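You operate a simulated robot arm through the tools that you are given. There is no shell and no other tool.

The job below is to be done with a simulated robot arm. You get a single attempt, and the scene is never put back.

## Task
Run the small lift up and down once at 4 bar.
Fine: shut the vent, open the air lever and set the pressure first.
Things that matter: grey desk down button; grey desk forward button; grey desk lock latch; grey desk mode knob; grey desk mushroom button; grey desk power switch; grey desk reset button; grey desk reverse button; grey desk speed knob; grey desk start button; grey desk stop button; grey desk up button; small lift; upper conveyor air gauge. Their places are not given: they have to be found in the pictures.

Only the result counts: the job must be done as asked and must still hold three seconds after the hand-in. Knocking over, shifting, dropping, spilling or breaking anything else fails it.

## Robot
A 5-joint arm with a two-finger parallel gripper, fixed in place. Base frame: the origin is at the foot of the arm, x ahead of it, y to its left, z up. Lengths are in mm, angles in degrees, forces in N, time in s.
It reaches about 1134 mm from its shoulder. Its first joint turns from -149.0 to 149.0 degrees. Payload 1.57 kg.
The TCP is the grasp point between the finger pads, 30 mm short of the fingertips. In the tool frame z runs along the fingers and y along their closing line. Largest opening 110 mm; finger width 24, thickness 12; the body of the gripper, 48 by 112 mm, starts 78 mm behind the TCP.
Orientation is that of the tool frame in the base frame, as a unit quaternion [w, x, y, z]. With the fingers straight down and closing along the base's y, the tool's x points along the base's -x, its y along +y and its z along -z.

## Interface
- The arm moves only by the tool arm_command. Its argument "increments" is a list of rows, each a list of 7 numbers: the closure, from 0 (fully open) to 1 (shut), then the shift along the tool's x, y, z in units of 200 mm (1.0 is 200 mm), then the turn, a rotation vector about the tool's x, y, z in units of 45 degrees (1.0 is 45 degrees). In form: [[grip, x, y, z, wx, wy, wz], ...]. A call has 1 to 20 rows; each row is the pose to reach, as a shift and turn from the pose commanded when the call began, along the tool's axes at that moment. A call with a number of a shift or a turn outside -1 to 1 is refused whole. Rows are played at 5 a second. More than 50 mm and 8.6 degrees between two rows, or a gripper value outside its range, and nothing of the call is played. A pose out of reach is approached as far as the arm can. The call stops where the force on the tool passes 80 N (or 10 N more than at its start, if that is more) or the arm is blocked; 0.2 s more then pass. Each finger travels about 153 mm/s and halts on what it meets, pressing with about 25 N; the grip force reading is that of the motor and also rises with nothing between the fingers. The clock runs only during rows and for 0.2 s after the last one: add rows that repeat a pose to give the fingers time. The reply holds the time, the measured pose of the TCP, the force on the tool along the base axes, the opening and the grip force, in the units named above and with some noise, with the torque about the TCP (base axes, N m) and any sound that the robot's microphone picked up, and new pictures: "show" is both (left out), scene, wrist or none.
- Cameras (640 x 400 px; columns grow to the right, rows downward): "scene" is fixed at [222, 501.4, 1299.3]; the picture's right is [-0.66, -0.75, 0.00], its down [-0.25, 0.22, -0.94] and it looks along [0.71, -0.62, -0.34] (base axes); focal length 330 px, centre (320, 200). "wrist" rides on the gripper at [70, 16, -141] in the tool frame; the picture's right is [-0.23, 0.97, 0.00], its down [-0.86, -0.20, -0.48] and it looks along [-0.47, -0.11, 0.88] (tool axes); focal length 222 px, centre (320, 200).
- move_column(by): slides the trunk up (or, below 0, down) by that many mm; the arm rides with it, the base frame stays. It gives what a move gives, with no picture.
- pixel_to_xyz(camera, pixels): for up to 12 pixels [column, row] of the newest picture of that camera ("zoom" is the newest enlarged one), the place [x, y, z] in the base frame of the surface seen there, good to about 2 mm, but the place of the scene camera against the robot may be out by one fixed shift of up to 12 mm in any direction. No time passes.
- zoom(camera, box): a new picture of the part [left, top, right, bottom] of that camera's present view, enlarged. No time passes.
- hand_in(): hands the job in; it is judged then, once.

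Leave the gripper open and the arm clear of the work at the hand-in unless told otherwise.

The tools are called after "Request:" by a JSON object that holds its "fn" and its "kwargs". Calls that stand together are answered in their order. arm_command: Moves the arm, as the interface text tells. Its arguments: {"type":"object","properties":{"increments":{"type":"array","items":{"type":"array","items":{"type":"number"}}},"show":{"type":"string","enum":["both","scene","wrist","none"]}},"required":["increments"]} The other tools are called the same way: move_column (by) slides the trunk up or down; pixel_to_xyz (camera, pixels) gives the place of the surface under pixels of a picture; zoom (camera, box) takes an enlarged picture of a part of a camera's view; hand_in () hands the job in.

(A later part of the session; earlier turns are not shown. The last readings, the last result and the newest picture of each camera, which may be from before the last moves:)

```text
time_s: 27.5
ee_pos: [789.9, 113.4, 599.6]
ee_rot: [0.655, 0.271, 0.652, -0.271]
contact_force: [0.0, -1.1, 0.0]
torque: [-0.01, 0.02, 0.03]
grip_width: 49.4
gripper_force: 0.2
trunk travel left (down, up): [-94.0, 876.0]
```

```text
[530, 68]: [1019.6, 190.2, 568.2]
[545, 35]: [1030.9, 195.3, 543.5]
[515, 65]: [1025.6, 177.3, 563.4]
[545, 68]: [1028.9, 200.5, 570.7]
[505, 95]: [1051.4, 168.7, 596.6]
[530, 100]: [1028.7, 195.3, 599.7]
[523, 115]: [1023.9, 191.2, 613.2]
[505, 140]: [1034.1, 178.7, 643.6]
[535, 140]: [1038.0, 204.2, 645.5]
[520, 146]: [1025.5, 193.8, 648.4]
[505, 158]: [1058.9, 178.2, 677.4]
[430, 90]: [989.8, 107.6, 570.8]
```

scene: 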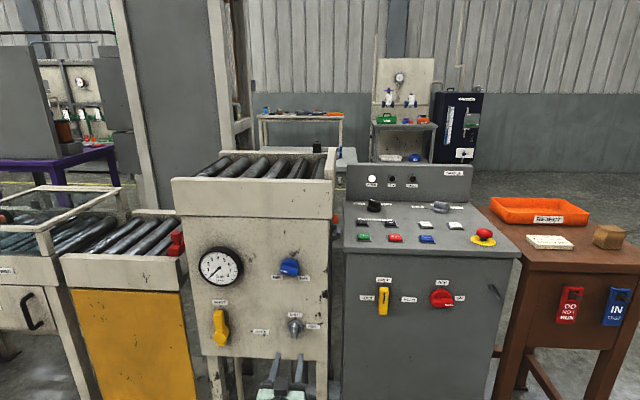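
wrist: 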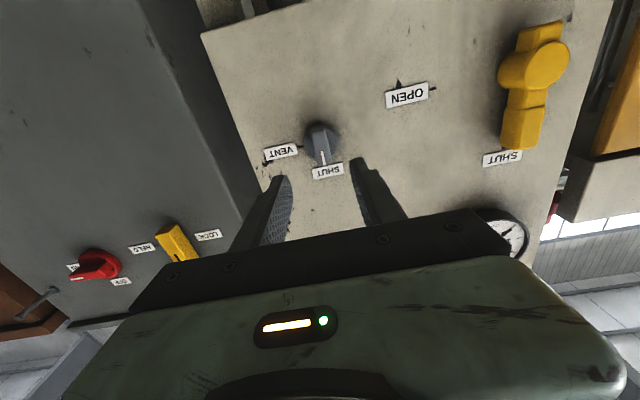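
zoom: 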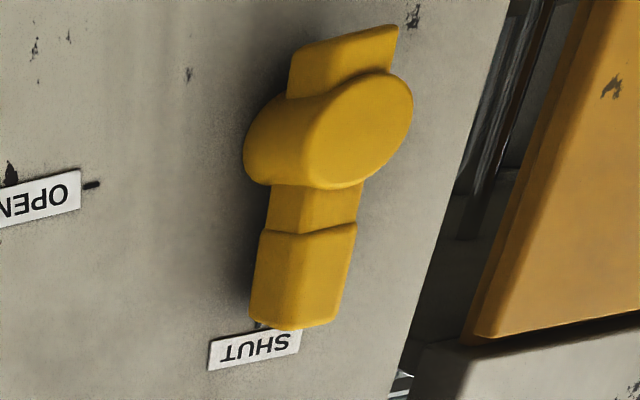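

I'll measure finer points on this lever zoom.

Request:
{"fn": "pixel_to_xyz", "kwargs": {"camera": "zoom", "pixels": [[357, 130], [310, 140], [405, 105], [350, 182], [370, 78], [300, 240], [350, 230], [335, 318], [290, 320], [255, 300], [92, 184], [259, 326]]}}

Request:
{"fn": "pixel_to_xyz", "kwargs": {"camera": "zoom", "pixels": [[298, 90], [385, 65], [390, 35], [300, 55], [345, 40], [320, 280], [345, 280], [300, 300], [262, 250], [275, 220], [360, 200], [395, 310]]}}

```text
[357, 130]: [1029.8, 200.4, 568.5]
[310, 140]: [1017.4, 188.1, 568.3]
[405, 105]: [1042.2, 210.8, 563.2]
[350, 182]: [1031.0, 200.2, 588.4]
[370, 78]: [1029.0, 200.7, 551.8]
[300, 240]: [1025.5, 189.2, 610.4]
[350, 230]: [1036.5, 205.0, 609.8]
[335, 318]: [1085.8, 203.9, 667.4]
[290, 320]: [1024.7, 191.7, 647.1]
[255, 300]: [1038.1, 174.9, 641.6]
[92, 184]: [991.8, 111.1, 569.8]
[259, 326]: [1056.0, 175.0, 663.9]
```

```text
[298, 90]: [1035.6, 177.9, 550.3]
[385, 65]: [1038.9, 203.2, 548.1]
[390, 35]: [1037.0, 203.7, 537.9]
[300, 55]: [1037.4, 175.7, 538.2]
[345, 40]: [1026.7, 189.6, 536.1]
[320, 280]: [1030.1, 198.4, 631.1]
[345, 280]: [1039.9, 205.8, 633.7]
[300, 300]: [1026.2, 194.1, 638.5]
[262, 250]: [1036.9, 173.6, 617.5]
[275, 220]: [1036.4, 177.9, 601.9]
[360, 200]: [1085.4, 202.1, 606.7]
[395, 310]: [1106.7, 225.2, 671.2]
```

The lever pivot is at s≈870, z≈570. The handle reaches 79 mm above it, is 24 mm wide and its front is about 33 mm off the panel. With the fingers open at 110 mm and the tool axis on the pivot, one finger can sweep the handle round. I'll test the spin range the other way here, well clear, with -90° while opening fully.

Request:
{"fn": "arm_command", "kwargs": {"increments": [[0.3, 0, 0, 0, 0, 0, -0.167], [0.1, 0, 0, 0, 0, 0, -0.333], [0, 0, 0, 0, 0, 0, -0.5], [0, 0, 0, 0, 0, 0, -0.667], [0, 0, 0, 0, 0, 0, -0.833], [0, 0, 0, 0, 0, 0, -1]], "show": "none"}}

Request:
{"fn": "arm_command", "kwargs": {"increments": [[0, 0, 0, 0, 0, 0, -0.167], [0, 0, 0, 0, 0, 0, -0.333], [0, 0, 0, 0, 0, 0, -0.5], [0, 0, 0, 0, 0, 0, -0.667], [0, 0, 0, 0, 0, 0, -0.833], [0, 0, 0, 0, 0, 0, -1], [0, 0, 0, 0, 0, 0, -1]], "show": "both"}}

```text
time_s: 28.9
ee_pos: [789.4, 114.3, 599.6]
ee_rot: [0.501, -0.001, 0.706, -0.501]
contact_force: [-0.2, -0.8, 0.9]
torque: [-0.01, 0.0, 0.01]
grip_width: 110.0
gripper_force: 0.1
trunk travel left (down, up): [-94.0, 876.0]
```

```text
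time_s: 30.5
ee_pos: [789.0, 114.2, 599.7]
ee_rot: [-0.27, 0.271, -0.652, 0.654]
contact_force: [0.0, 0.8, 0.1]
torque: [-0.04, 0.0, 0.02]
grip_width: 109.8
gripper_force: 0.1
trunk travel left (down, up): [-94.0, 876.0]
```

scene: 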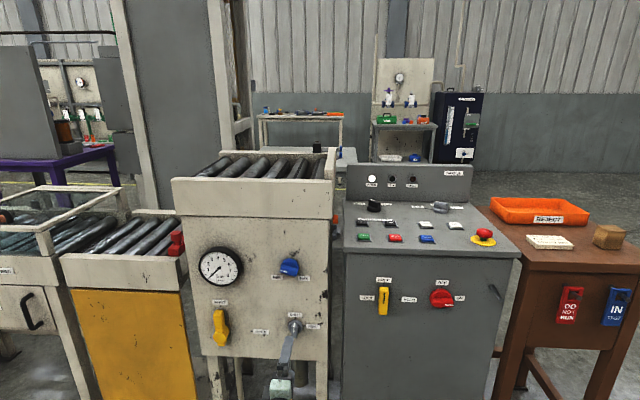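
wrist: 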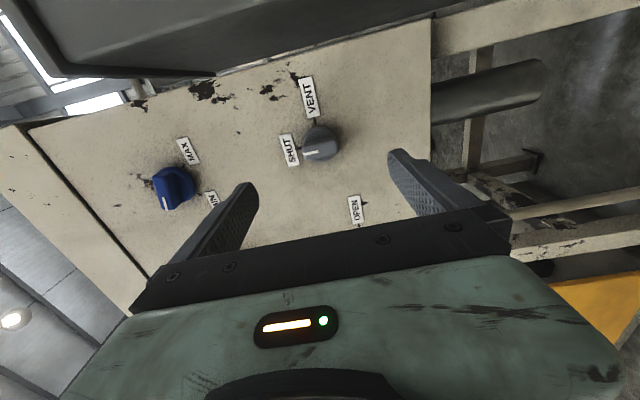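

The spin reaches -90° without trouble. Now I'll lower the column 29.7 mm to pivot height (z≈570) and move left along the panel toward the lever in two stages. I'll yaw to about -32° so the wrist stays in boom reach, with tips at least 75 mm off the panel.

Request:
{"fn": "move_column", "kwargs": {"by": -29.7}}

Request:
{"fn": "arm_command", "kwargs": {"increments": [[0, -0.12, 0, 0.02, 0, -0.058, 0], [0, -0.24, 0, 0.04, 0, -0.116, 0], [0, -0.36, 0, 0.06, 0, -0.173, 0], [0, -0.48, 0, 0.08, 0, -0.231, 0], [0, -0.6, 0, 0.1, 0, -0.289, 0], [0, -0.6, 0, 0.1, 0, -0.289, 0]], "show": "scene"}}

```text
time_s: 31.2
ee_pos: [788.9, 113.0, 570.3]
ee_rot: [-0.272, 0.269, -0.652, 0.654]
contact_force: [-0.2, 0.5, -0.3]
torque: [0.0, 0.01, 0.0]
grip_width: 110.0
gripper_force: 0.1
trunk travel left (down, up): [-64.0, 906.0]
```

```text
time_s: 32.6
ee_pos: [887.8, 184.1, 570.6]
ee_rot: [-0.343, 0.342, -0.618, 0.62]
contact_force: [-0.6, -0.1, -0.5]
torque: [-0.01, 0.01, -0.01]
grip_width: 110.0
gripper_force: 0.0
trunk travel left (down, up): [-64.0, 906.0]
```

scene: 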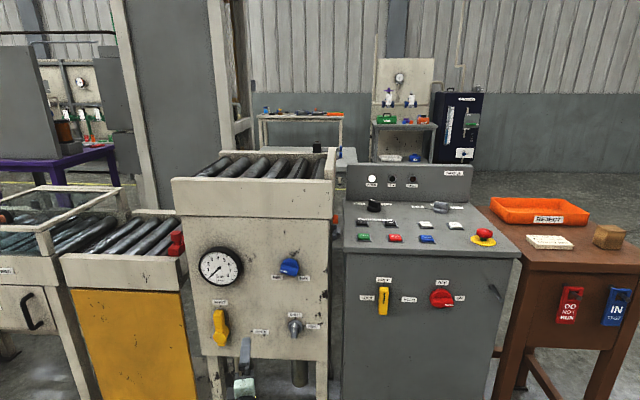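

On track at (888, 184, 570). Next I'll go to the standoff in front of the lever pivot, (978, 243, 570), spinning another -40° so one finger sits upper-left of the handle.

Request:
{"fn": "arm_command", "kwargs": {"increments": [[0, -0.081, 0, 0.038, 0, 0, -0.148], [0, -0.163, 0, 0.075, 0, 0, -0.296], [0, -0.244, 0, 0.113, 0, 0, -0.444], [0, -0.325, 0, 0.151, 0, 0, -0.593], [0, -0.407, 0, 0.188, 0, 0, -0.741], [0, -0.488, 0, 0.226, 0, 0, -0.889], [0, -0.488, 0, 0.226, 0, 0, -0.889]], "show": "both"}}

Request:
{"fn": "zoom", "kwargs": {"camera": "scene", "box": [170, 280, 290, 400]}}

```text
time_s: 34.2
ee_pos: [978.0, 242.1, 568.4]
ee_rot: [-0.11, 0.533, -0.463, 0.7]
contact_force: [-0.2, 0.1, -0.2]
torque: [-0.01, 0.01, 0.01]
grip_width: 109.7
gripper_force: 0.0
trunk travel left (down, up): [-64.0, 906.0]
```

scene: 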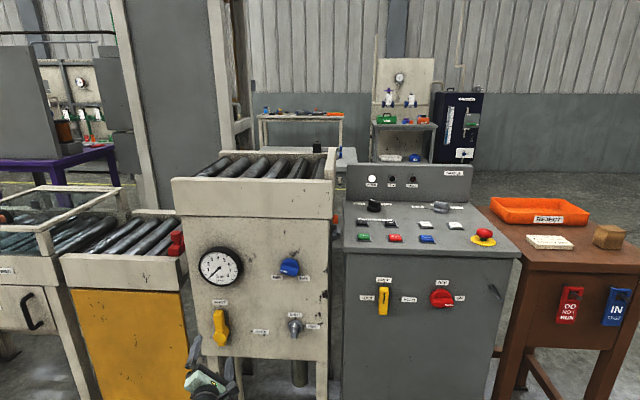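
wrist: 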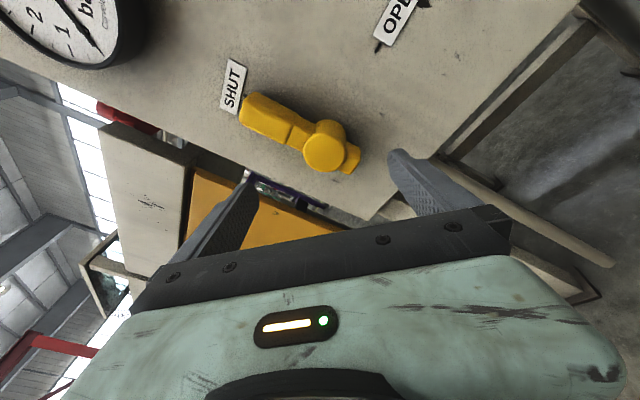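

```text
3.33 times, centred on (230, 340) of scene
```

zoom: 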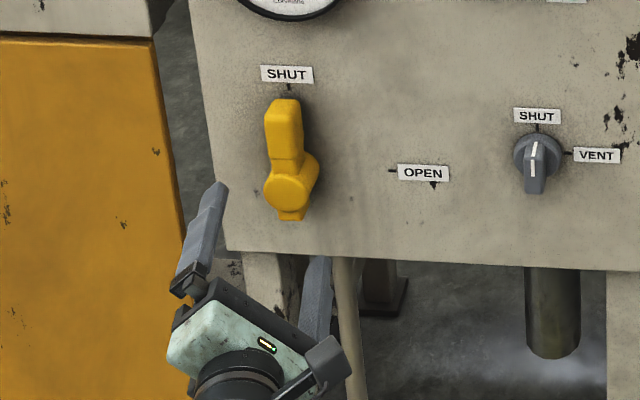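

The finger is upper-left of the handle as planned. I'll verify the hub and handle positions from this view before going in.

Request:
{"fn": "pixel_to_xyz", "kwargs": {"camera": "wrist", "pixels": [[326, 150], [312, 158], [338, 138], [248, 110], [262, 130], [345, 158], [380, 47], [244, 100], [252, 187], [395, 155], [290, 120], [285, 140]]}}

```text
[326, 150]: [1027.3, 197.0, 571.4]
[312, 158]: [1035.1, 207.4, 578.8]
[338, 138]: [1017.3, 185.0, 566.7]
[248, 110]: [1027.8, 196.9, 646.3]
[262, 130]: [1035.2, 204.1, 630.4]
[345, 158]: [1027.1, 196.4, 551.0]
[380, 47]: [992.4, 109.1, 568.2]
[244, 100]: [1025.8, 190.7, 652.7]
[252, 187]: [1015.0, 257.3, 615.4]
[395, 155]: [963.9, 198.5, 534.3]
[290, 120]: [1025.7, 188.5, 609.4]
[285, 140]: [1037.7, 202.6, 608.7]
```

Readings agree, with the hub around s≈868 and z≈570. I'll go straight in toward the panel 60 mm so the finger tips reach past the handle's front face, one on its left, the other lower-right.

Request:
{"fn": "arm_command", "kwargs": {"increments": [[0, 0.0103, 0.0087, 0.0584, 0, 0, 0], [0, 0.0207, 0.0174, 0.1168, 0, 0, 0], [0, 0.031, 0.026, 0.1752, 0, 0, 0], [0, 0.0414, 0.0347, 0.2336, 0, 0, 0], [0, 0.0517, 0.0434, 0.292, 0, 0, 0], [0, 0.0517, 0.0434, 0.292, 0, 0, 0]], "show": "both"}}

Request:
{"fn": "zoom", "kwargs": {"camera": "scene", "box": [170, 280, 290, 400]}}

```text
time_s: 35.6
ee_pos: [1021.8, 200.1, 569.5]
ee_rot: [-0.111, 0.533, -0.463, 0.7]
contact_force: [1.1, -0.2, 0.5]
torque: [0.01, -0.01, -0.03]
grip_width: 109.9
gripper_force: 0.1
trunk travel left (down, up): [-64.0, 906.0]
```

scene: 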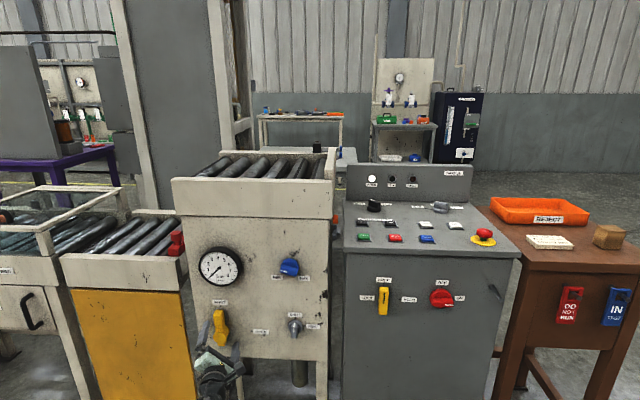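
wrist: 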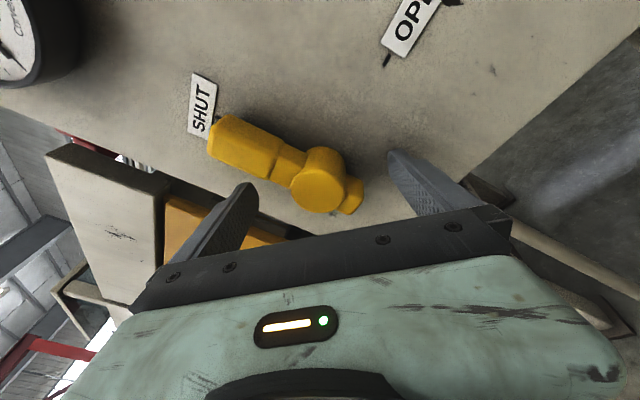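

```text
3.33 times, centred on (230, 340) of scene
```

zoom: 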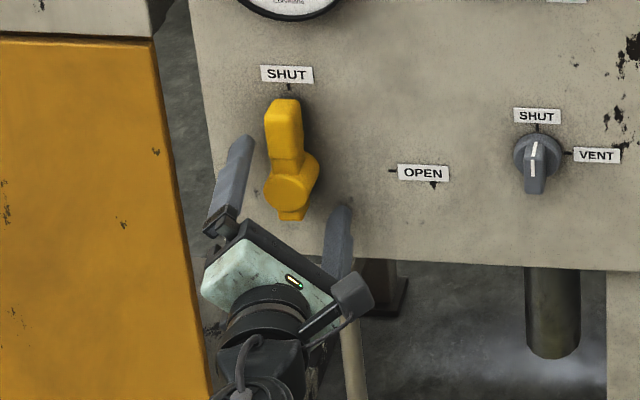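

The finger is beside the handle's left with no contact. Now I'll spin clockwise 45°, easing back 4 mm, to sweep the handle toward OPEN.

Request:
{"fn": "arm_command", "kwargs": {"increments": [[0, 0, 0, 0, 0, 0, 0.125], [0, 0, 0, 0, 0, 0, 0.25], [0, 0, 0, -0.003, 0, 0, 0.375], [0, 0, 0, -0.006, 0, 0, 0.5], [0, 0, 0, -0.01, 0, 0, 0.625], [0, 0, 0, -0.014, 0, 0, 0.75], [0, 0, 0, -0.017, 0, 0, 0.875], [0, 0, 0, -0.02, 0, 0, 1.0]], "show": "both"}}

Request:
{"fn": "zoom", "kwargs": {"camera": "scene", "box": [170, 280, 290, 400]}}

```text
time_s: 37.4
ee_pos: [1017.7, 202.4, 569.2]
ee_rot: [0.371, -0.314, 0.632, -0.604]
contact_force: [0.1, 1.7, 1.0]
torque: [-0.09, 0.01, 0.03]
grip_width: 110.1
gripper_force: 0.1
trunk travel left (down, up): [-64.0, 906.0]
```

scene: 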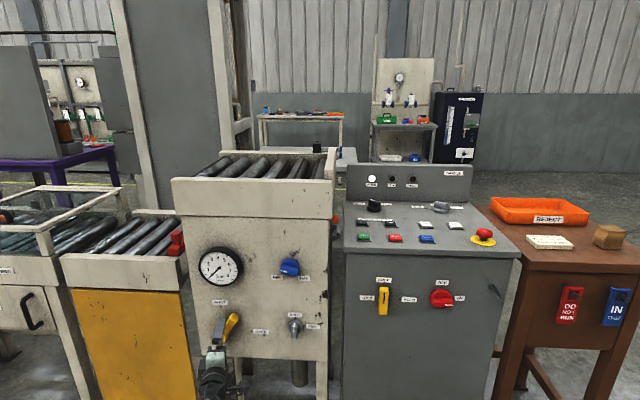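
wrist: 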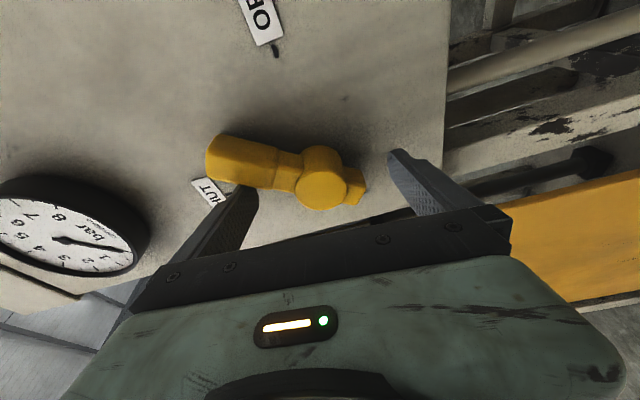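

```text
3.33 times, centred on (230, 340) of scene
```

zoom: 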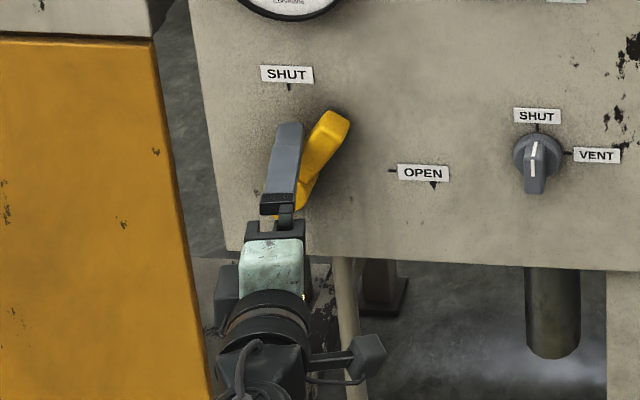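

The handle is following, now about 28° over. I'll continue another 45°.

Request:
{"fn": "arm_command", "kwargs": {"increments": [[0, 0, 0, 0, 0, 0, 0.125], [0, 0, 0, -0.003, 0, 0, 0.25], [0, 0, 0, -0.006, 0, 0, 0.375], [0, 0, 0, -0.01, 0, 0, 0.5], [0, 0, 0, -0.013, 0, 0, 0.625], [0, 0, 0, -0.016, 0, 0, 0.75], [0, 0, 0, -0.02, 0, 0, 0.875], [0, 0, 0, -0.023, 0, 0, 1.0]], "show": "both"}}

Request:
{"fn": "zoom", "kwargs": {"camera": "scene", "box": [170, 240, 310, 390]}}

```text
time_s: 39.2
ee_pos: [1013.5, 204.4, 570.3]
ee_rot: [0.574, -0.049, 0.704, -0.416]
contact_force: [0.2, -0.4, 1.0]
torque: [-0.01, 0.03, -0.02]
grip_width: 109.9
gripper_force: 0.0
trunk travel left (down, up): [-64.0, 906.0]
```

scene: 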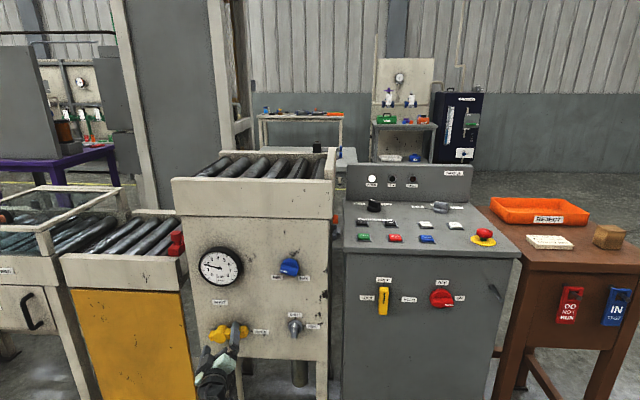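
wrist: 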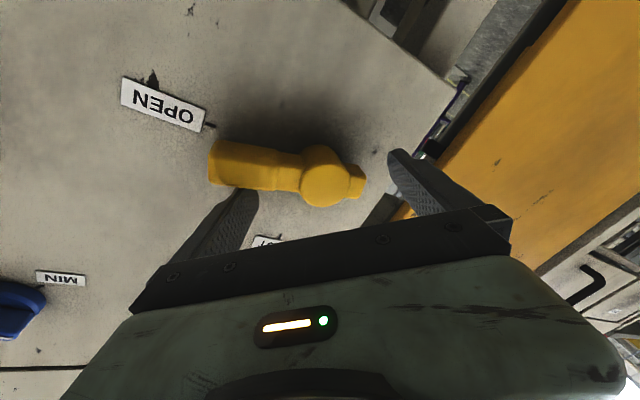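

```text
2.67 times, centred on (240, 315) of scene
```

zoom: 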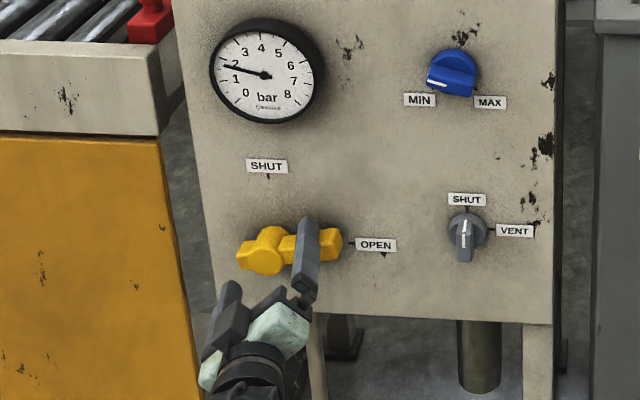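

The lever has snapped to OPEN and the gauge rose to about 1.9 bar, which fits the blue knob at about 65° of its 270° travel. I'll back straight out from the lever by 60 mm.

Request:
{"fn": "arm_command", "kwargs": {"increments": [[0, -0.0087, 0.0103, -0.0584, 0, 0, 0], [0, -0.0174, 0.0207, -0.1168, 0, 0, 0], [0, -0.026, 0.031, -0.1752, 0, 0, 0], [0, -0.0347, 0.0414, -0.2336, 0, 0, 0], [0, -0.0434, 0.0517, -0.292, 0, 0, 0], [0, -0.0434, 0.0517, -0.292, 0, 0, 0]], "show": "both"}}

Request:
{"fn": "zoom", "kwargs": {"camera": "scene", "box": [190, 240, 260, 290]}}

```text
time_s: 40.6
ee_pos: [972.2, 247.8, 570.0]
ee_rot: [0.573, -0.05, 0.704, -0.416]
contact_force: [0.6, 0.9, -0.7]
torque: [0.02, -0.01, -0.01]
grip_width: 109.9
gripper_force: 0.0
trunk travel left (down, up): [-64.0, 906.0]
```

scene: 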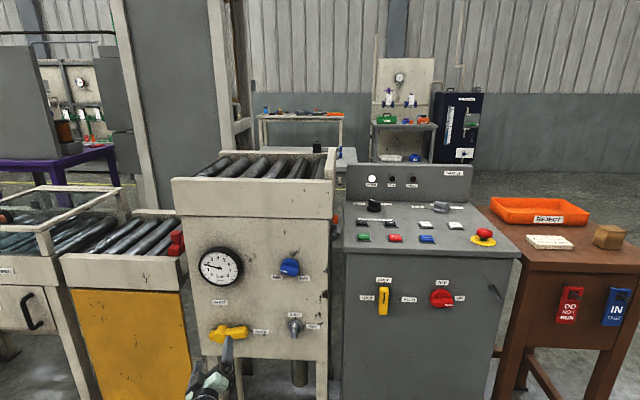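
wrist: 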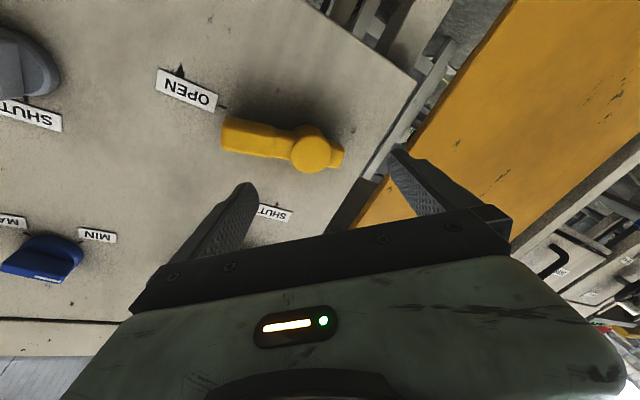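

```text
8.00 times, centred on (225, 265) of scene
```

zoom: 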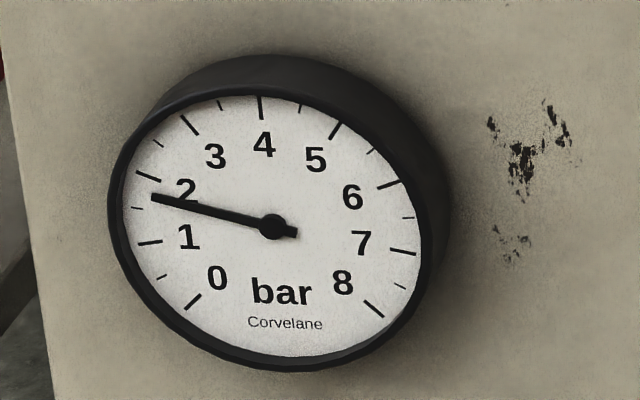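

The gauge reads about 1.7 bar. Next is the blue regulator: I'll move right along the panel to about (793, 123), square up to -45° yaw, then raise the column to z≈817.

Request:
{"fn": "arm_command", "kwargs": {"increments": [[0.2, 0.1075, -0.128, -0.071, 0.037, 0.031, 0], [0.3, 0.215, -0.256, -0.1425, 0.074, 0.062, 0], [0.4, 0.3225, -0.384, -0.214, 0.11, 0.093, 0], [0.45, 0.43, -0.512, -0.285, 0.147, 0.124, 0], [0.45, 0.5375, -0.64, -0.356, 0.184, 0.155, 0], [0.45, 0.645, -0.768, -0.4275, 0.221, 0.186, 0], [0.45, 0.645, -0.768, -0.4275, 0.221, 0.186, 0]], "show": "none"}}

Request:
{"fn": "move_column", "kwargs": {"by": 245}}

Request:
{"fn": "arm_command", "kwargs": {"increments": [[0.45, 0, 0, 0, 0, 0, -0.15], [0.45, 0, 0, 0, 0, 0, -0.3], [0.45, 0, 0, 0, 0, 0, -0.45], [0.45, 0, 0, 0, 0, 0, -0.6], [0.45, 0, 0, 0, 0, 0, -0.6]], "show": "both"}}

```text
time_s: 42.2
ee_pos: [791.6, 122.3, 570.8]
ee_rot: [0.522, 0.032, 0.705, -0.479]
contact_force: [-0.2, 0.3, -1.1]
torque: [0.03, 0.02, 0.03]
grip_width: 60.5
gripper_force: 0.1
trunk travel left (down, up): [-64.0, 906.0]
```

```text
time_s: 44.8
ee_pos: [794.4, 123.7, 814.5]
ee_rot: [0.522, 0.031, 0.705, -0.479]
contact_force: [0.6, -0.5, 0.5]
torque: [0.02, -0.02, -0.01]
grip_width: 60.6
gripper_force: 0.0
trunk travel left (down, up): [-309.0, 661.0]
```

```text
time_s: 46.0
ee_pos: [793.1, 123.6, 813.9]
ee_rot: [0.396, -0.134, 0.693, -0.587]
contact_force: [0.4, 0.4, 1.1]
torque: [-0.04, 0.0, -0.03]
grip_width: 60.6
gripper_force: 0.1
trunk travel left (down, up): [-309.0, 661.0]
```

scene: 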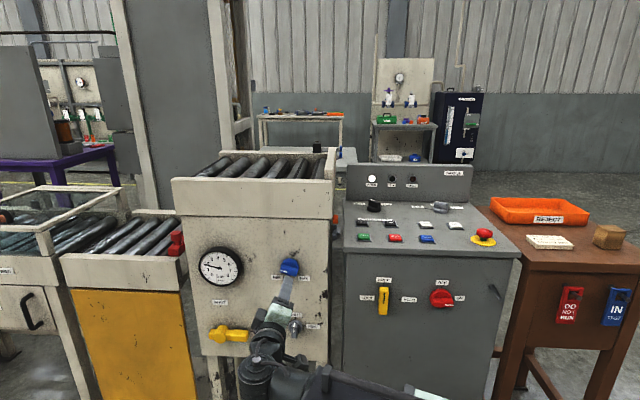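
wrist: 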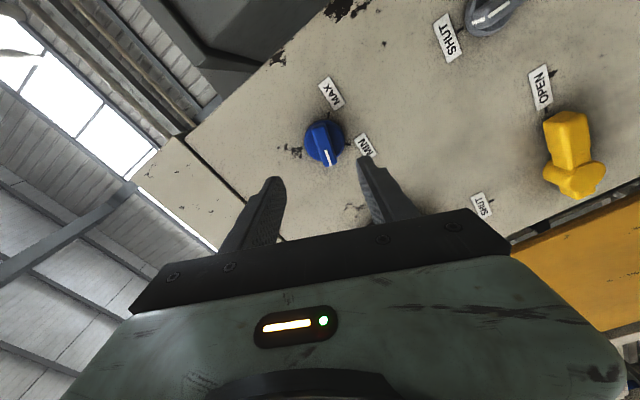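

Now in front of the blue knob at z≈814, spin ≈ -67°. I'll zoom and measure it.

Request:
{"fn": "zoom", "kwargs": {"camera": "wrist", "box": [270, 80, 390, 190]}}

```text
3.64 times, centred on (330, 135) of wrist
```

zoom: 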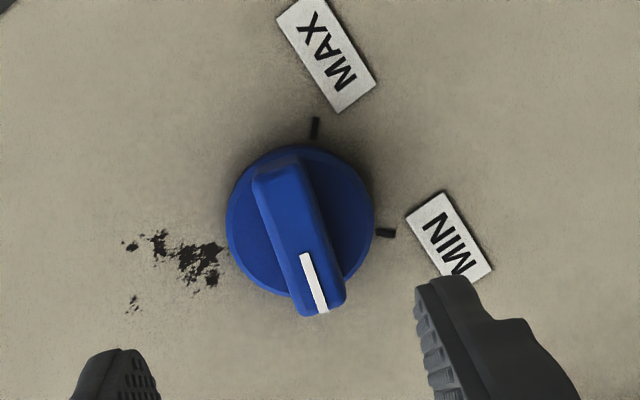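

Request:
{"fn": "pixel_to_xyz", "kwargs": {"camera": "zoom", "pixels": [[322, 300], [307, 260], [316, 128], [385, 233], [262, 190], [300, 170], [345, 295], [298, 308], [230, 225], [370, 200], [310, 150], [275, 290]]}}

```text
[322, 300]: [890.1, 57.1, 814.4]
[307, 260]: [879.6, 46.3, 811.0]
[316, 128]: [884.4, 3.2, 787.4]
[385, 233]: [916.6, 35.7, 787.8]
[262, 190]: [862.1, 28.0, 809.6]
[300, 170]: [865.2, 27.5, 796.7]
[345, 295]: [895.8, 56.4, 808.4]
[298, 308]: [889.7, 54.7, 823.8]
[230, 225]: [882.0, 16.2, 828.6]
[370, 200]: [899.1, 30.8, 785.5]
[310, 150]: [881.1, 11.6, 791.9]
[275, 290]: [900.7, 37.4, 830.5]
```

From the ticks, the blue knob's centre is at s≈650.5, z≈810.5. The pointer is about 12° above left, i.e. 57° from MIN, and 57/270×8 = 1.7 bar, which matches the gauge. So 4 bar is the pointer straight up. I'll lower 3.7 mm and spin -11° to line the fingers up with the bar.

Request:
{"fn": "move_column", "kwargs": {"by": -3.7}}

Request:
{"fn": "arm_command", "kwargs": {"increments": [[0.45, 0, 0, 0, 0, 0, -0.122], [0.45, 0, 0, 0, 0, 0, -0.244], [0.45, 0, 0, 0, 0, 0, -0.244]], "show": "none"}}

Request:
{"fn": "arm_command", "kwargs": {"increments": [[0.45, -0.006, 0.001, 0.1, 0, 0, 0], [0.45, -0.0112, 0.0024, 0.2, 0, 0, 0], [0.45, -0.0112, 0.0024, 0.27, 0, 0, 0], [0.45, -0.0112, 0.0024, 0.27, 0, 0, 0]], "show": "wrist"}}

Request:
{"fn": "zoom", "kwargs": {"camera": "wrist", "box": [260, 80, 400, 200]}}

```text
time_s: 46.5
ee_pos: [793.4, 122.6, 811.5]
ee_rot: [0.397, -0.135, 0.693, -0.587]
contact_force: [0.3, 1.1, -0.6]
torque: [-0.02, 0.0, -0.03]
grip_width: 60.4
gripper_force: 0.1
trunk travel left (down, up): [-306.0, 664.0]
```

```text
time_s: 47.3
ee_pos: [792.3, 122.7, 810.0]
ee_rot: [0.338, -0.2, 0.677, -0.622]
contact_force: [0.6, -0.7, 0.1]
torque: [0.0, 0.0, -0.03]
grip_width: 60.5
gripper_force: 0.1
trunk travel left (down, up): [-306.0, 664.0]
```

```text
time_s: 48.3
ee_pos: [831.7, 86.3, 811.3]
ee_rot: [0.339, -0.2, 0.677, -0.622]
contact_force: [0.5, 0.2, 0.8]
torque: [-0.02, 0.0, -0.01]
grip_width: 60.3
gripper_force: 0.0
trunk travel left (down, up): [-306.0, 664.0]
```

wrist: 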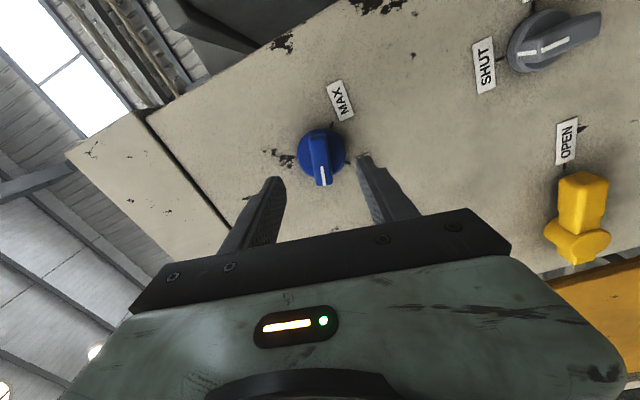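

```text
3.33 times, centred on (330, 140) of wrist
```

zoom: 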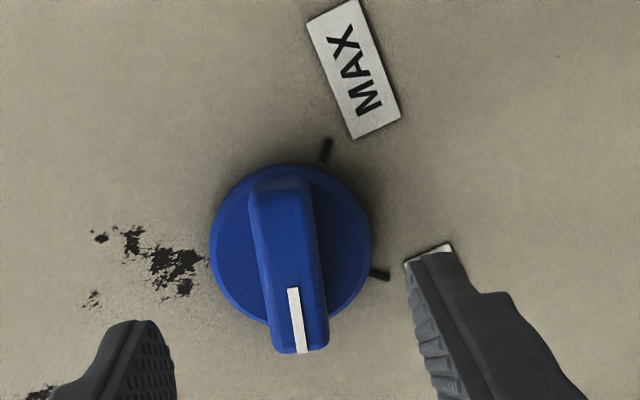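

The bar sits well aligned between the fingers. I'll go forward 53 mm to straddle it.

Request:
{"fn": "arm_command", "kwargs": {"increments": [[0.45, -0.0034, 0.0007, 0.066, 0, 0, 0], [0.45, -0.0068, 0.0014, 0.1325, 0, 0, 0], [0.45, -0.0068, 0.0014, 0.199, 0, 0, 0], [0.45, -0.0068, 0.0014, 0.265, 0, 0, 0], [0.45, -0.0068, 0.0014, 0.265, 0, 0, 0]], "show": "wrist"}}

```text
time_s: 49.5
ee_pos: [872.8, 48.8, 811.9]
ee_rot: [0.338, -0.2, 0.677, -0.622]
contact_force: [0.2, 0.3, 0.8]
torque: [-0.02, 0.01, -0.02]
grip_width: 60.3
gripper_force: 0.0
trunk travel left (down, up): [-306.0, 664.0]
```

wrist: 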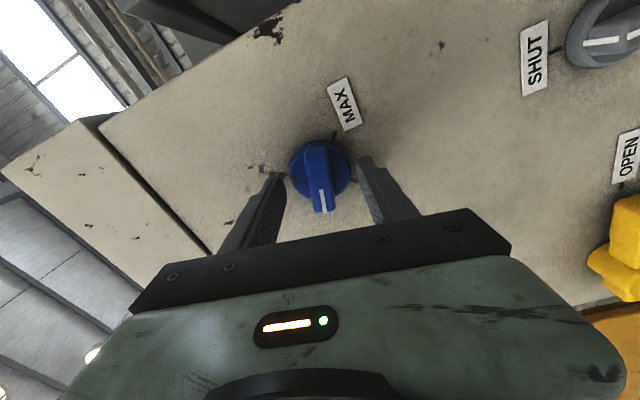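

The tips are about 11 mm off the panel, close to the knob's disc. I'll back off 3 mm and then close on the bar.

Request:
{"fn": "arm_command", "kwargs": {"increments": [[0.45, 0, 0, -0.015, 0, 0, 0], [0.7, 0, 0, -0.015, 0, 0, 0], [0.85, 0, 0, -0.015, 0, 0, 0], [1, 0, 0, -0.015, 0, 0, 0], [1, 0, 0, -0.015, 0, 0, 0], [1, 0, 0, -0.015, 0, 0, 0]], "show": "wrist"}}

```text
time_s: 50.9
ee_pos: [870.4, 52.0, 809.6]
ee_rot: [0.338, -0.2, 0.678, -0.622]
contact_force: [-6.7, -0.6, -11.4]
torque: [0.28, 0.25, 0.4]
grip_width: 17.9
gripper_force: 32.7
trunk travel left (down, up): [-306.0, 664.0]
```

wrist: 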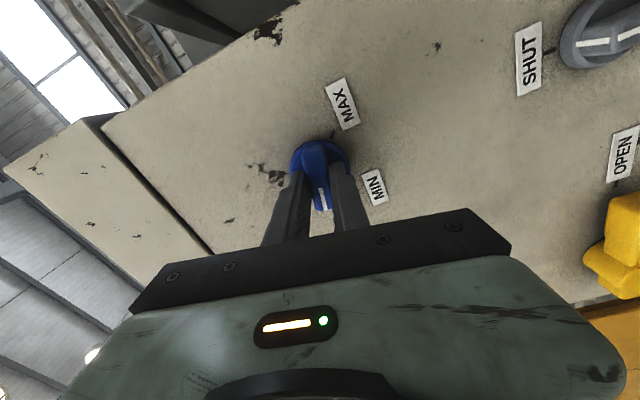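

Gripped at 17.9 mm with low forces. I'll loosen to about 20 mm for play and turn clockwise 40° first.

Request:
{"fn": "arm_command", "kwargs": {"increments": [[0.82, 0, 0, 0, 0, 0, 0], [0.82, 0, 0, 0, 0, 0, 0.11], [0.82, 0, 0, 0, 0, 0, 0.22], [0.82, 0, 0, 0, 0, 0, 0.33], [0.82, 0, 0, 0, 0, 0, 0.44], [0.82, 0, 0, 0, 0, 0, 0.55], [0.82, 0, 0, 0, 0, 0, 0.66], [0.82, 0, 0, 0, 0, 0, 0.77], [0.82, 0, 0, 0, 0, 0, 0.89], [0.82, 0, 0, 0, 0, 0, 0.89]], "show": "scene"}}

Request:
{"fn": "zoom", "kwargs": {"camera": "scene", "box": [190, 230, 330, 330]}}

```text
time_s: 53.1
ee_pos: [868.8, 50.7, 810.5]
ee_rot: [0.531, 0.045, 0.704, -0.469]
contact_force: [-0.4, 0.4, -0.1]
torque: [0.01, 0.02, 0.04]
grip_width: 19.9
gripper_force: 0.1
trunk travel left (down, up): [-306.0, 664.0]
```

scene: 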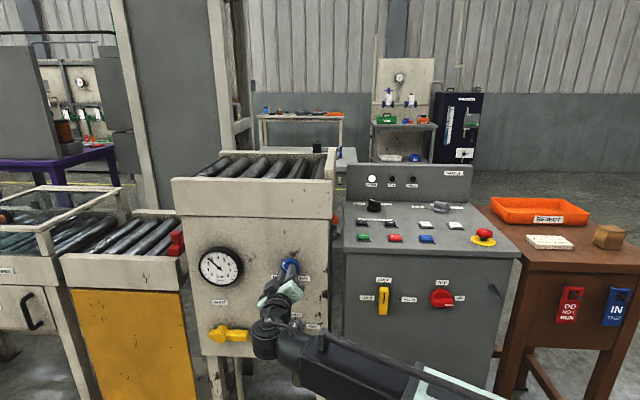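

```text
4.00 times, centred on (260, 280) of scene
```

zoom: 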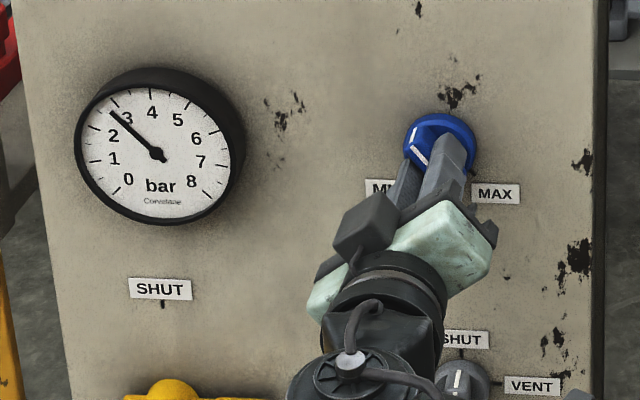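

Gauge ≈ 2.75 bar and the knob follows freely. I'll turn another 38° to bring the fingers upright, then clamp so the bar is aligned vertical.

Request:
{"fn": "arm_command", "kwargs": {"increments": [[0.82, 0, 0, 0, 0, 0, 0.12], [0.82, 0, 0, 0, 0, 0, 0.24], [0.82, 0, 0, 0, 0, 0, 0.36], [0.82, 0, 0, 0, 0, 0, 0.48], [0.82, 0, 0, 0, 0, 0, 0.6], [0.82, 0, 0, 0, 0, 0, 0.72], [0.82, 0, 0, 0, 0, 0, 0.844], [0.82, 0, 0, 0, 0, 0, 0.844], [0.9, 0, 0, 0, 0, 0, 0.844], [1, 0, 0, 0, 0, 0, 0.844], [1, 0, 0, 0, 0, 0, 0.844]], "show": "scene"}}

Request:
{"fn": "zoom", "kwargs": {"camera": "scene", "box": [190, 240, 260, 290]}}

Request:
{"fn": "zoom", "kwargs": {"camera": "scene", "box": [250, 240, 330, 340]}}

```text
time_s: 55.5
ee_pos: [867.5, 50.8, 811.2]
ee_rot: [0.654, 0.271, 0.653, -0.27]
contact_force: [-12.3, -6.9, -8.3]
torque: [-0.05, -0.04, -0.12]
grip_width: 17.9
gripper_force: 32.2
trunk travel left (down, up): [-306.0, 664.0]
```

scene: 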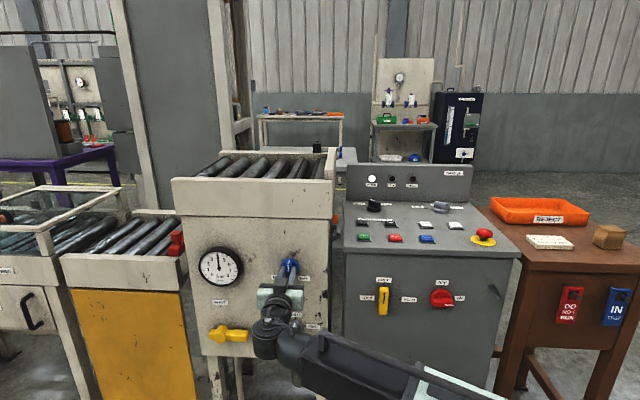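

```text
8.00 times, centred on (225, 265) of scene
```

zoom: 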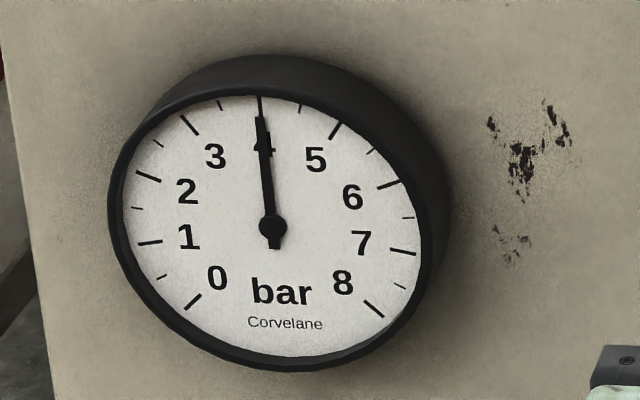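

```text
4.00 times, centred on (290, 290) of scene
```

zoom: 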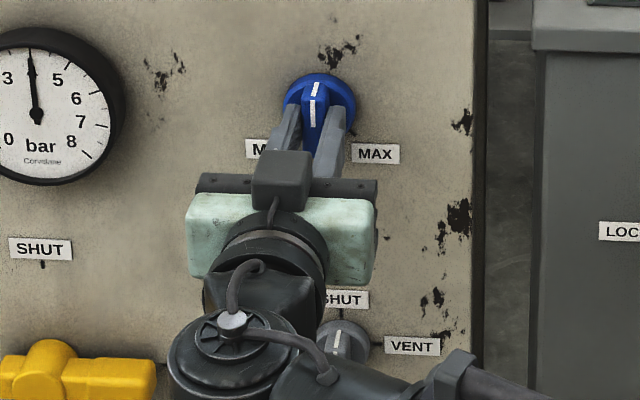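

The gauge reads 4.0 bar with the pointer straight up. I'll open, back straight out 100 mm, and check that it holds.

Request:
{"fn": "arm_command", "kwargs": {"increments": [[0.8, 0, 0, 0, 0, 0, 0], [0.6, 0, 0, 0, 0, 0, 0], [0.5, 0, 0, 0, 0, 0, 0], [0.5, 0, 0, -0.1, 0, 0, 0], [0.5, 0, 0, -0.2, 0, 0, 0], [0.5, 0, 0, -0.35, 0, 0, 0], [0.5, 0, 0, -0.5, 0, 0, 0], [0.5, 0, 0, -0.5, 0, 0, 0]], "show": "scene"}}

Request:
{"fn": "zoom", "kwargs": {"camera": "scene", "box": [190, 240, 260, 290]}}

```text
time_s: 57.3
ee_pos: [798.5, 122.8, 811.6]
ee_rot: [0.655, 0.271, 0.651, -0.271]
contact_force: [-0.4, 0.8, -1.7]
torque: [-0.03, 0.0, -0.01]
grip_width: 55.2
gripper_force: 0.0
trunk travel left (down, up): [-306.0, 664.0]
```

scene: 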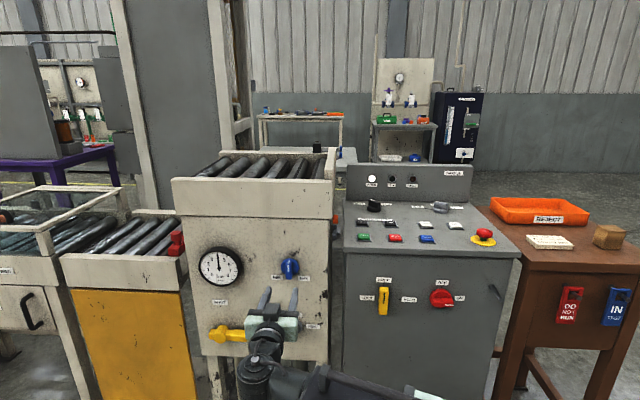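

```text
8.00 times, centred on (225, 265) of scene
```

zoom: 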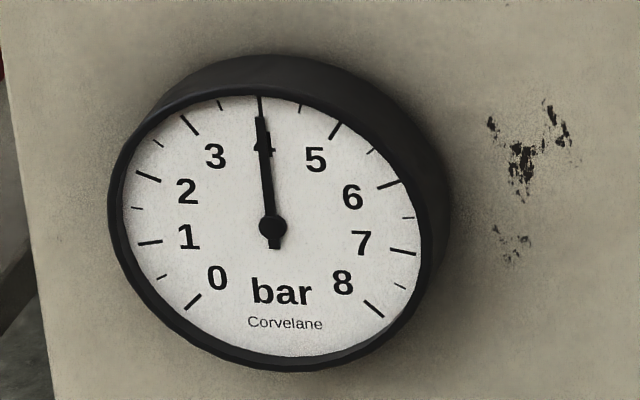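

Pressure holds at 4.0 bar. Now for the desk buttons: I'll raise the column 400 mm first, then another 40, staying clear of the panel, and then point the tool down.

Request:
{"fn": "move_column", "kwargs": {"by": 400}}

Request:
{"fn": "move_column", "kwargs": {"by": 40}}

Request:
{"fn": "arm_command", "kwargs": {"increments": [[1, 0.156, 0, -0.01, 0, 0.1667, 0], [1, 0.309, 0, -0.041, 0, 0.3333, 0], [1, 0.457, 0, -0.091, 0, 0.5, 0], [1, 0.5975, 0, -0.16, 0, 0.6667, 0], [1, 0.7275, 0, -0.247, 0, 0.8333, 0], [1, 0.845, 0, -0.35, 0, 1.0, 0]], "show": "none"}}

Request:
{"fn": "arm_command", "kwargs": {"increments": [[1, 0.156, 0, -0.01, 0, 0.1667, 0], [1, 0.309, 0, -0.041, 0, 0.3333, 0], [1, 0.457, 0, -0.091, 0, 0.5, 0], [1, 0.5975, 0, -0.16, 0, 0.6667, 0], [1, 0.7275, 0, -0.247, 0, 0.8333, 0], [1, 0.845, 0, -0.35, 0, 1.0, 0], [1, 0.845, 0, -0.35, 0, 1.0, 0]], "show": "both"}}

```text
time_s: 61.1
ee_pos: [798.9, 122.1, 1210.9]
ee_rot: [0.655, 0.271, 0.651, -0.271]
contact_force: [0.2, 0.0, 0.0]
torque: [-0.01, -0.03, 0.04]
grip_width: 55.0
gripper_force: 0.1
trunk travel left (down, up): [-706.0, 264.0]
```

```text
time_s: 61.9
ee_pos: [798.2, 122.5, 1251.8]
ee_rot: [0.655, 0.271, 0.651, -0.271]
contact_force: [0.6, 0.0, -0.2]
torque: [-0.02, 0.04, -0.01]
grip_width: 55.0
gripper_force: 0.0
trunk travel left (down, up): [-746.0, 224.0]
```

```text
time_s: 63.3
ee_pos: [748.1, 171.7, 1081.3]
ee_rot: [0.355, 0.354, 0.853, -0.146]
contact_force: [0.0, 0.4, -0.1]
torque: [-0.01, -0.01, 0.03]
grip_width: 0.0
gripper_force: 21.5
trunk travel left (down, up): [-746.0, 224.0]
```

```text
time_s: 64.9
ee_pos: [630.9, 290.2, 1012.2]
ee_rot: [0.002, 0.383, 0.924, 0.0]
contact_force: [-0.7, 0.4, -0.1]
torque: [-0.01, 0.0, 0.03]
grip_width: 0.1
gripper_force: 21.6
trunk travel left (down, up): [-746.0, 224.0]
```

scene: 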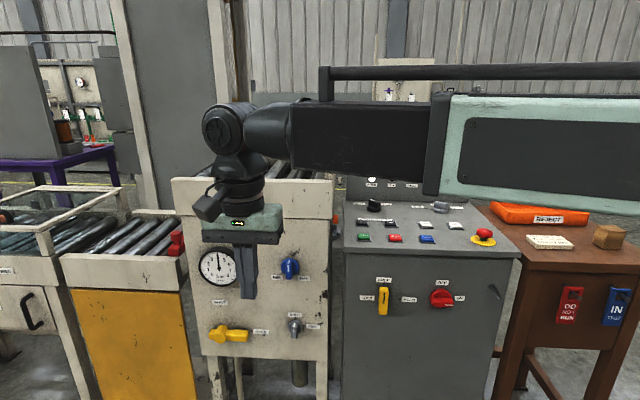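
wrist: 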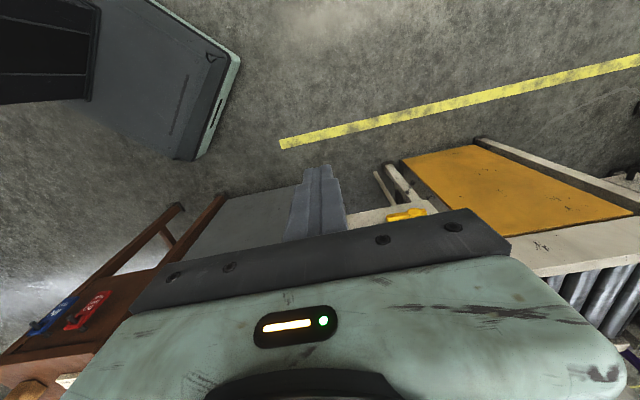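

The tool points down at (631, 290), tip z≈982. Now I'll swing across toward the desk in stages, well above its top.

Request:
{"fn": "arm_command", "kwargs": {"increments": [[1, -0.147, -0.1395, 0, 0, 0, 0], [1, -0.295, -0.279, 0, 0, 0, 0], [1, -0.442, -0.4185, 0, 0, 0, 0], [1, -0.589, -0.558, 0, 0, 0, 0], [1, -0.737, -0.6975, 0, 0, 0, 0], [1, -0.884, -0.837, 0, 0, 0, 0]], "show": "none"}}

Request:
{"fn": "arm_command", "kwargs": {"increments": [[1, -0.147, -0.1395, 0, 0, 0, 0], [1, -0.295, -0.279, 0, 0, 0, 0], [1, -0.442, -0.4185, 0, 0, 0, 0], [1, -0.589, -0.558, 0, 0, 0, 0], [1, -0.737, -0.6975, 0, 0, 0, 0], [1, -0.884, -0.837, 0, 0, 0, 0], [1, -0.884, -0.837, 0, 0, 0, 0]], "show": "both"}}

```text
time_s: 66.3
ee_pos: [638.2, 47.1, 1012.5]
ee_rot: [0.002, 0.383, 0.924, 0.0]
contact_force: [0.4, -0.1, 0.3]
torque: [0.01, 0.04, 0.03]
grip_width: 0.3
gripper_force: 21.6
trunk travel left (down, up): [-746.0, 224.0]
```

```text
time_s: 67.9
ee_pos: [643.4, -195.4, 1010.9]
ee_rot: [0.002, 0.382, 0.924, 0.001]
contact_force: [-0.9, 0.0, 0.4]
torque: [0.0, 0.02, -0.01]
grip_width: 0.0
gripper_force: 21.5
trunk travel left (down, up): [-746.0, 224.0]
```

scene: 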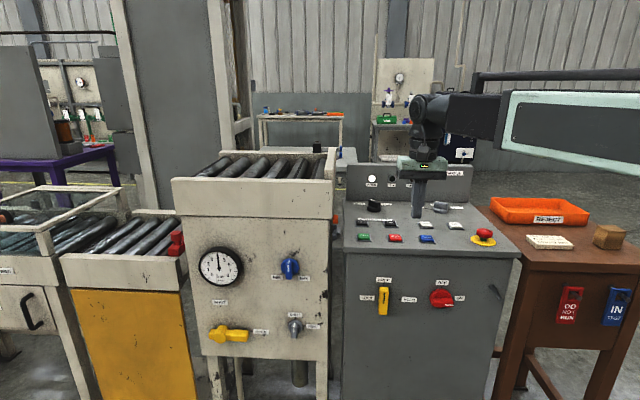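
wrist: 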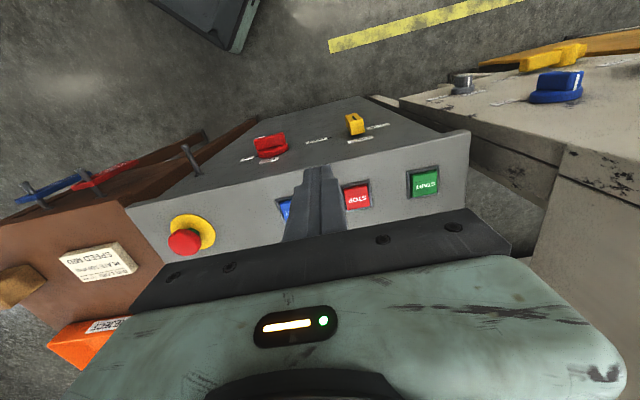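

The wrist camera now faces away from UP/DOWN. I'll calibrate the scene camera by measuring STOP, START and the mushroom in both cameras.

Request:
{"fn": "zoom", "kwargs": {"camera": "wrist", "box": [330, 160, 450, 220]}}

Request:
{"fn": "pixel_to_xyz", "kwargs": {"camera": "wrist", "pixels": [[357, 197], [346, 188], [371, 206], [346, 209], [368, 185], [424, 183], [411, 173], [438, 193], [185, 242], [186, 241]]}}

Request:
{"fn": "zoom", "kwargs": {"camera": "scene", "box": [350, 195, 480, 255]}}

```text
5.33 times, centred on (390, 190) of wrist
```

zoom: 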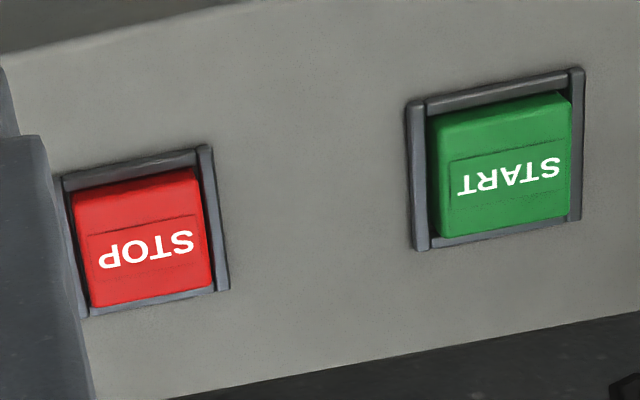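

```text
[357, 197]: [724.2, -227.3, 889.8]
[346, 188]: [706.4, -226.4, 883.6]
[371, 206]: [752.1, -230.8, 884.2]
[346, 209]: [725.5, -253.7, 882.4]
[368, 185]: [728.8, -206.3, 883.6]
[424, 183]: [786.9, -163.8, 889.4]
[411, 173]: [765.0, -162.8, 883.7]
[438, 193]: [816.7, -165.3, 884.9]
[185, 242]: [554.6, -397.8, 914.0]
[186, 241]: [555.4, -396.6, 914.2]
```

```text
4.92 times, centred on (415, 225) of scene
```

zoom: 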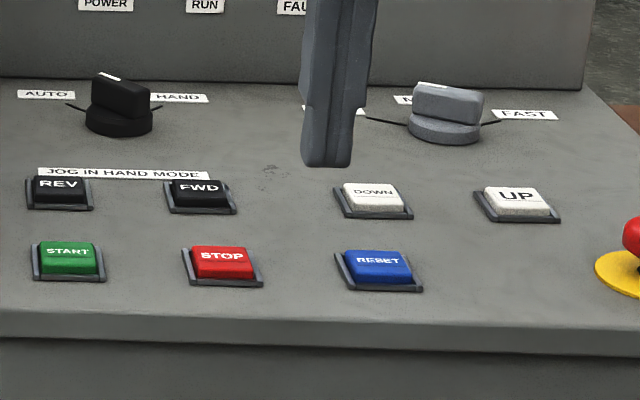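

Now I'll query the same button tops in the scene zoom.

Request:
{"fn": "pixel_to_xyz", "kwargs": {"camera": "zoom", "pixels": [[68, 252], [222, 258], [378, 263], [373, 193], [518, 197], [58, 186], [200, 191], [373, 186], [375, 205], [518, 188], [516, 207], [327, 160]]}}

```text
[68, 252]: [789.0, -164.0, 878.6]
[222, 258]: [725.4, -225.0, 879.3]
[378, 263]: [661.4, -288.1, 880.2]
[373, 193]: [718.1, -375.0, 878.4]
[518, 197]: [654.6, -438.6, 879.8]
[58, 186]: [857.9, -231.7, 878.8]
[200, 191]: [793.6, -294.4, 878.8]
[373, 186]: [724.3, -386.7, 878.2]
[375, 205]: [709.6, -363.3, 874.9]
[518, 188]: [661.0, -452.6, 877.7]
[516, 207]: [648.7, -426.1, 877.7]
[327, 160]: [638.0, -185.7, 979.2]
```

Scene offset is about (-1.6, -1.2, +10.6). So UP is at about (653, -440, 890) and DOWN at about (716, -376, 890). I'll move above UP at the current height (tip ≈ 981).

Request:
{"fn": "arm_command", "kwargs": {"increments": [[1, -0.15, -0.1386, 0, 0, 0, 0], [1, -0.3, -0.277, 0, 0, 0, 0], [1, -0.45, -0.4158, 0, 0, 0, 0], [1, -0.6, -0.5543, 0, 0, 0, 0], [1, -0.75, -0.693, 0, 0, 0, 0], [1, -0.901, -0.8315, 0, 0, 0, 0], [1, -0.901, -0.8315, 0, 0, 0, 0]], "show": "both"}}

Request:
{"fn": "zoom", "kwargs": {"camera": "scene", "box": [400, 160, 500, 250]}}

```text
time_s: 69.5
ee_pos: [653.7, -440.2, 1012.7]
ee_rot: [0.001, 0.383, 0.924, 0.001]
contact_force: [0.1, -0.4, 0.3]
torque: [0.0, -0.04, 0.01]
grip_width: 0.0
gripper_force: 21.3
trunk travel left (down, up): [-746.0, 224.0]
```

scene: 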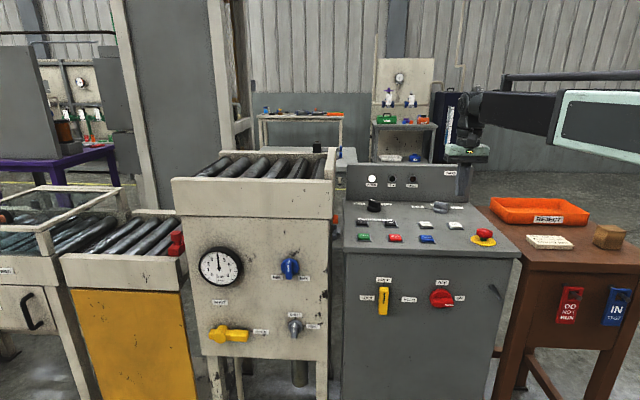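
wrist: 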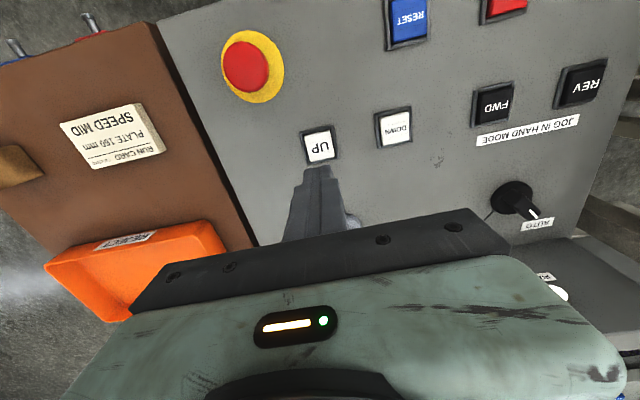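

```text
4.44 times, centred on (450, 205) of scene
```

zoom: 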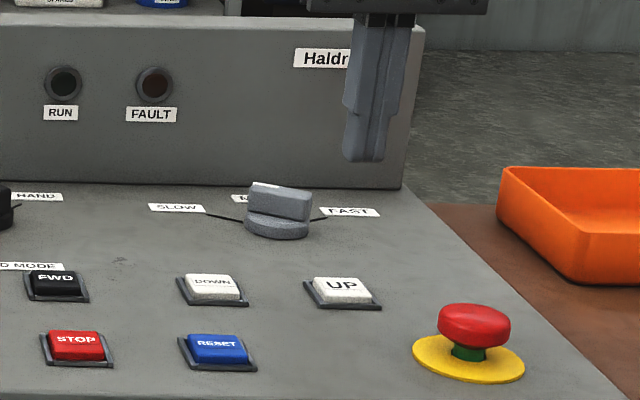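

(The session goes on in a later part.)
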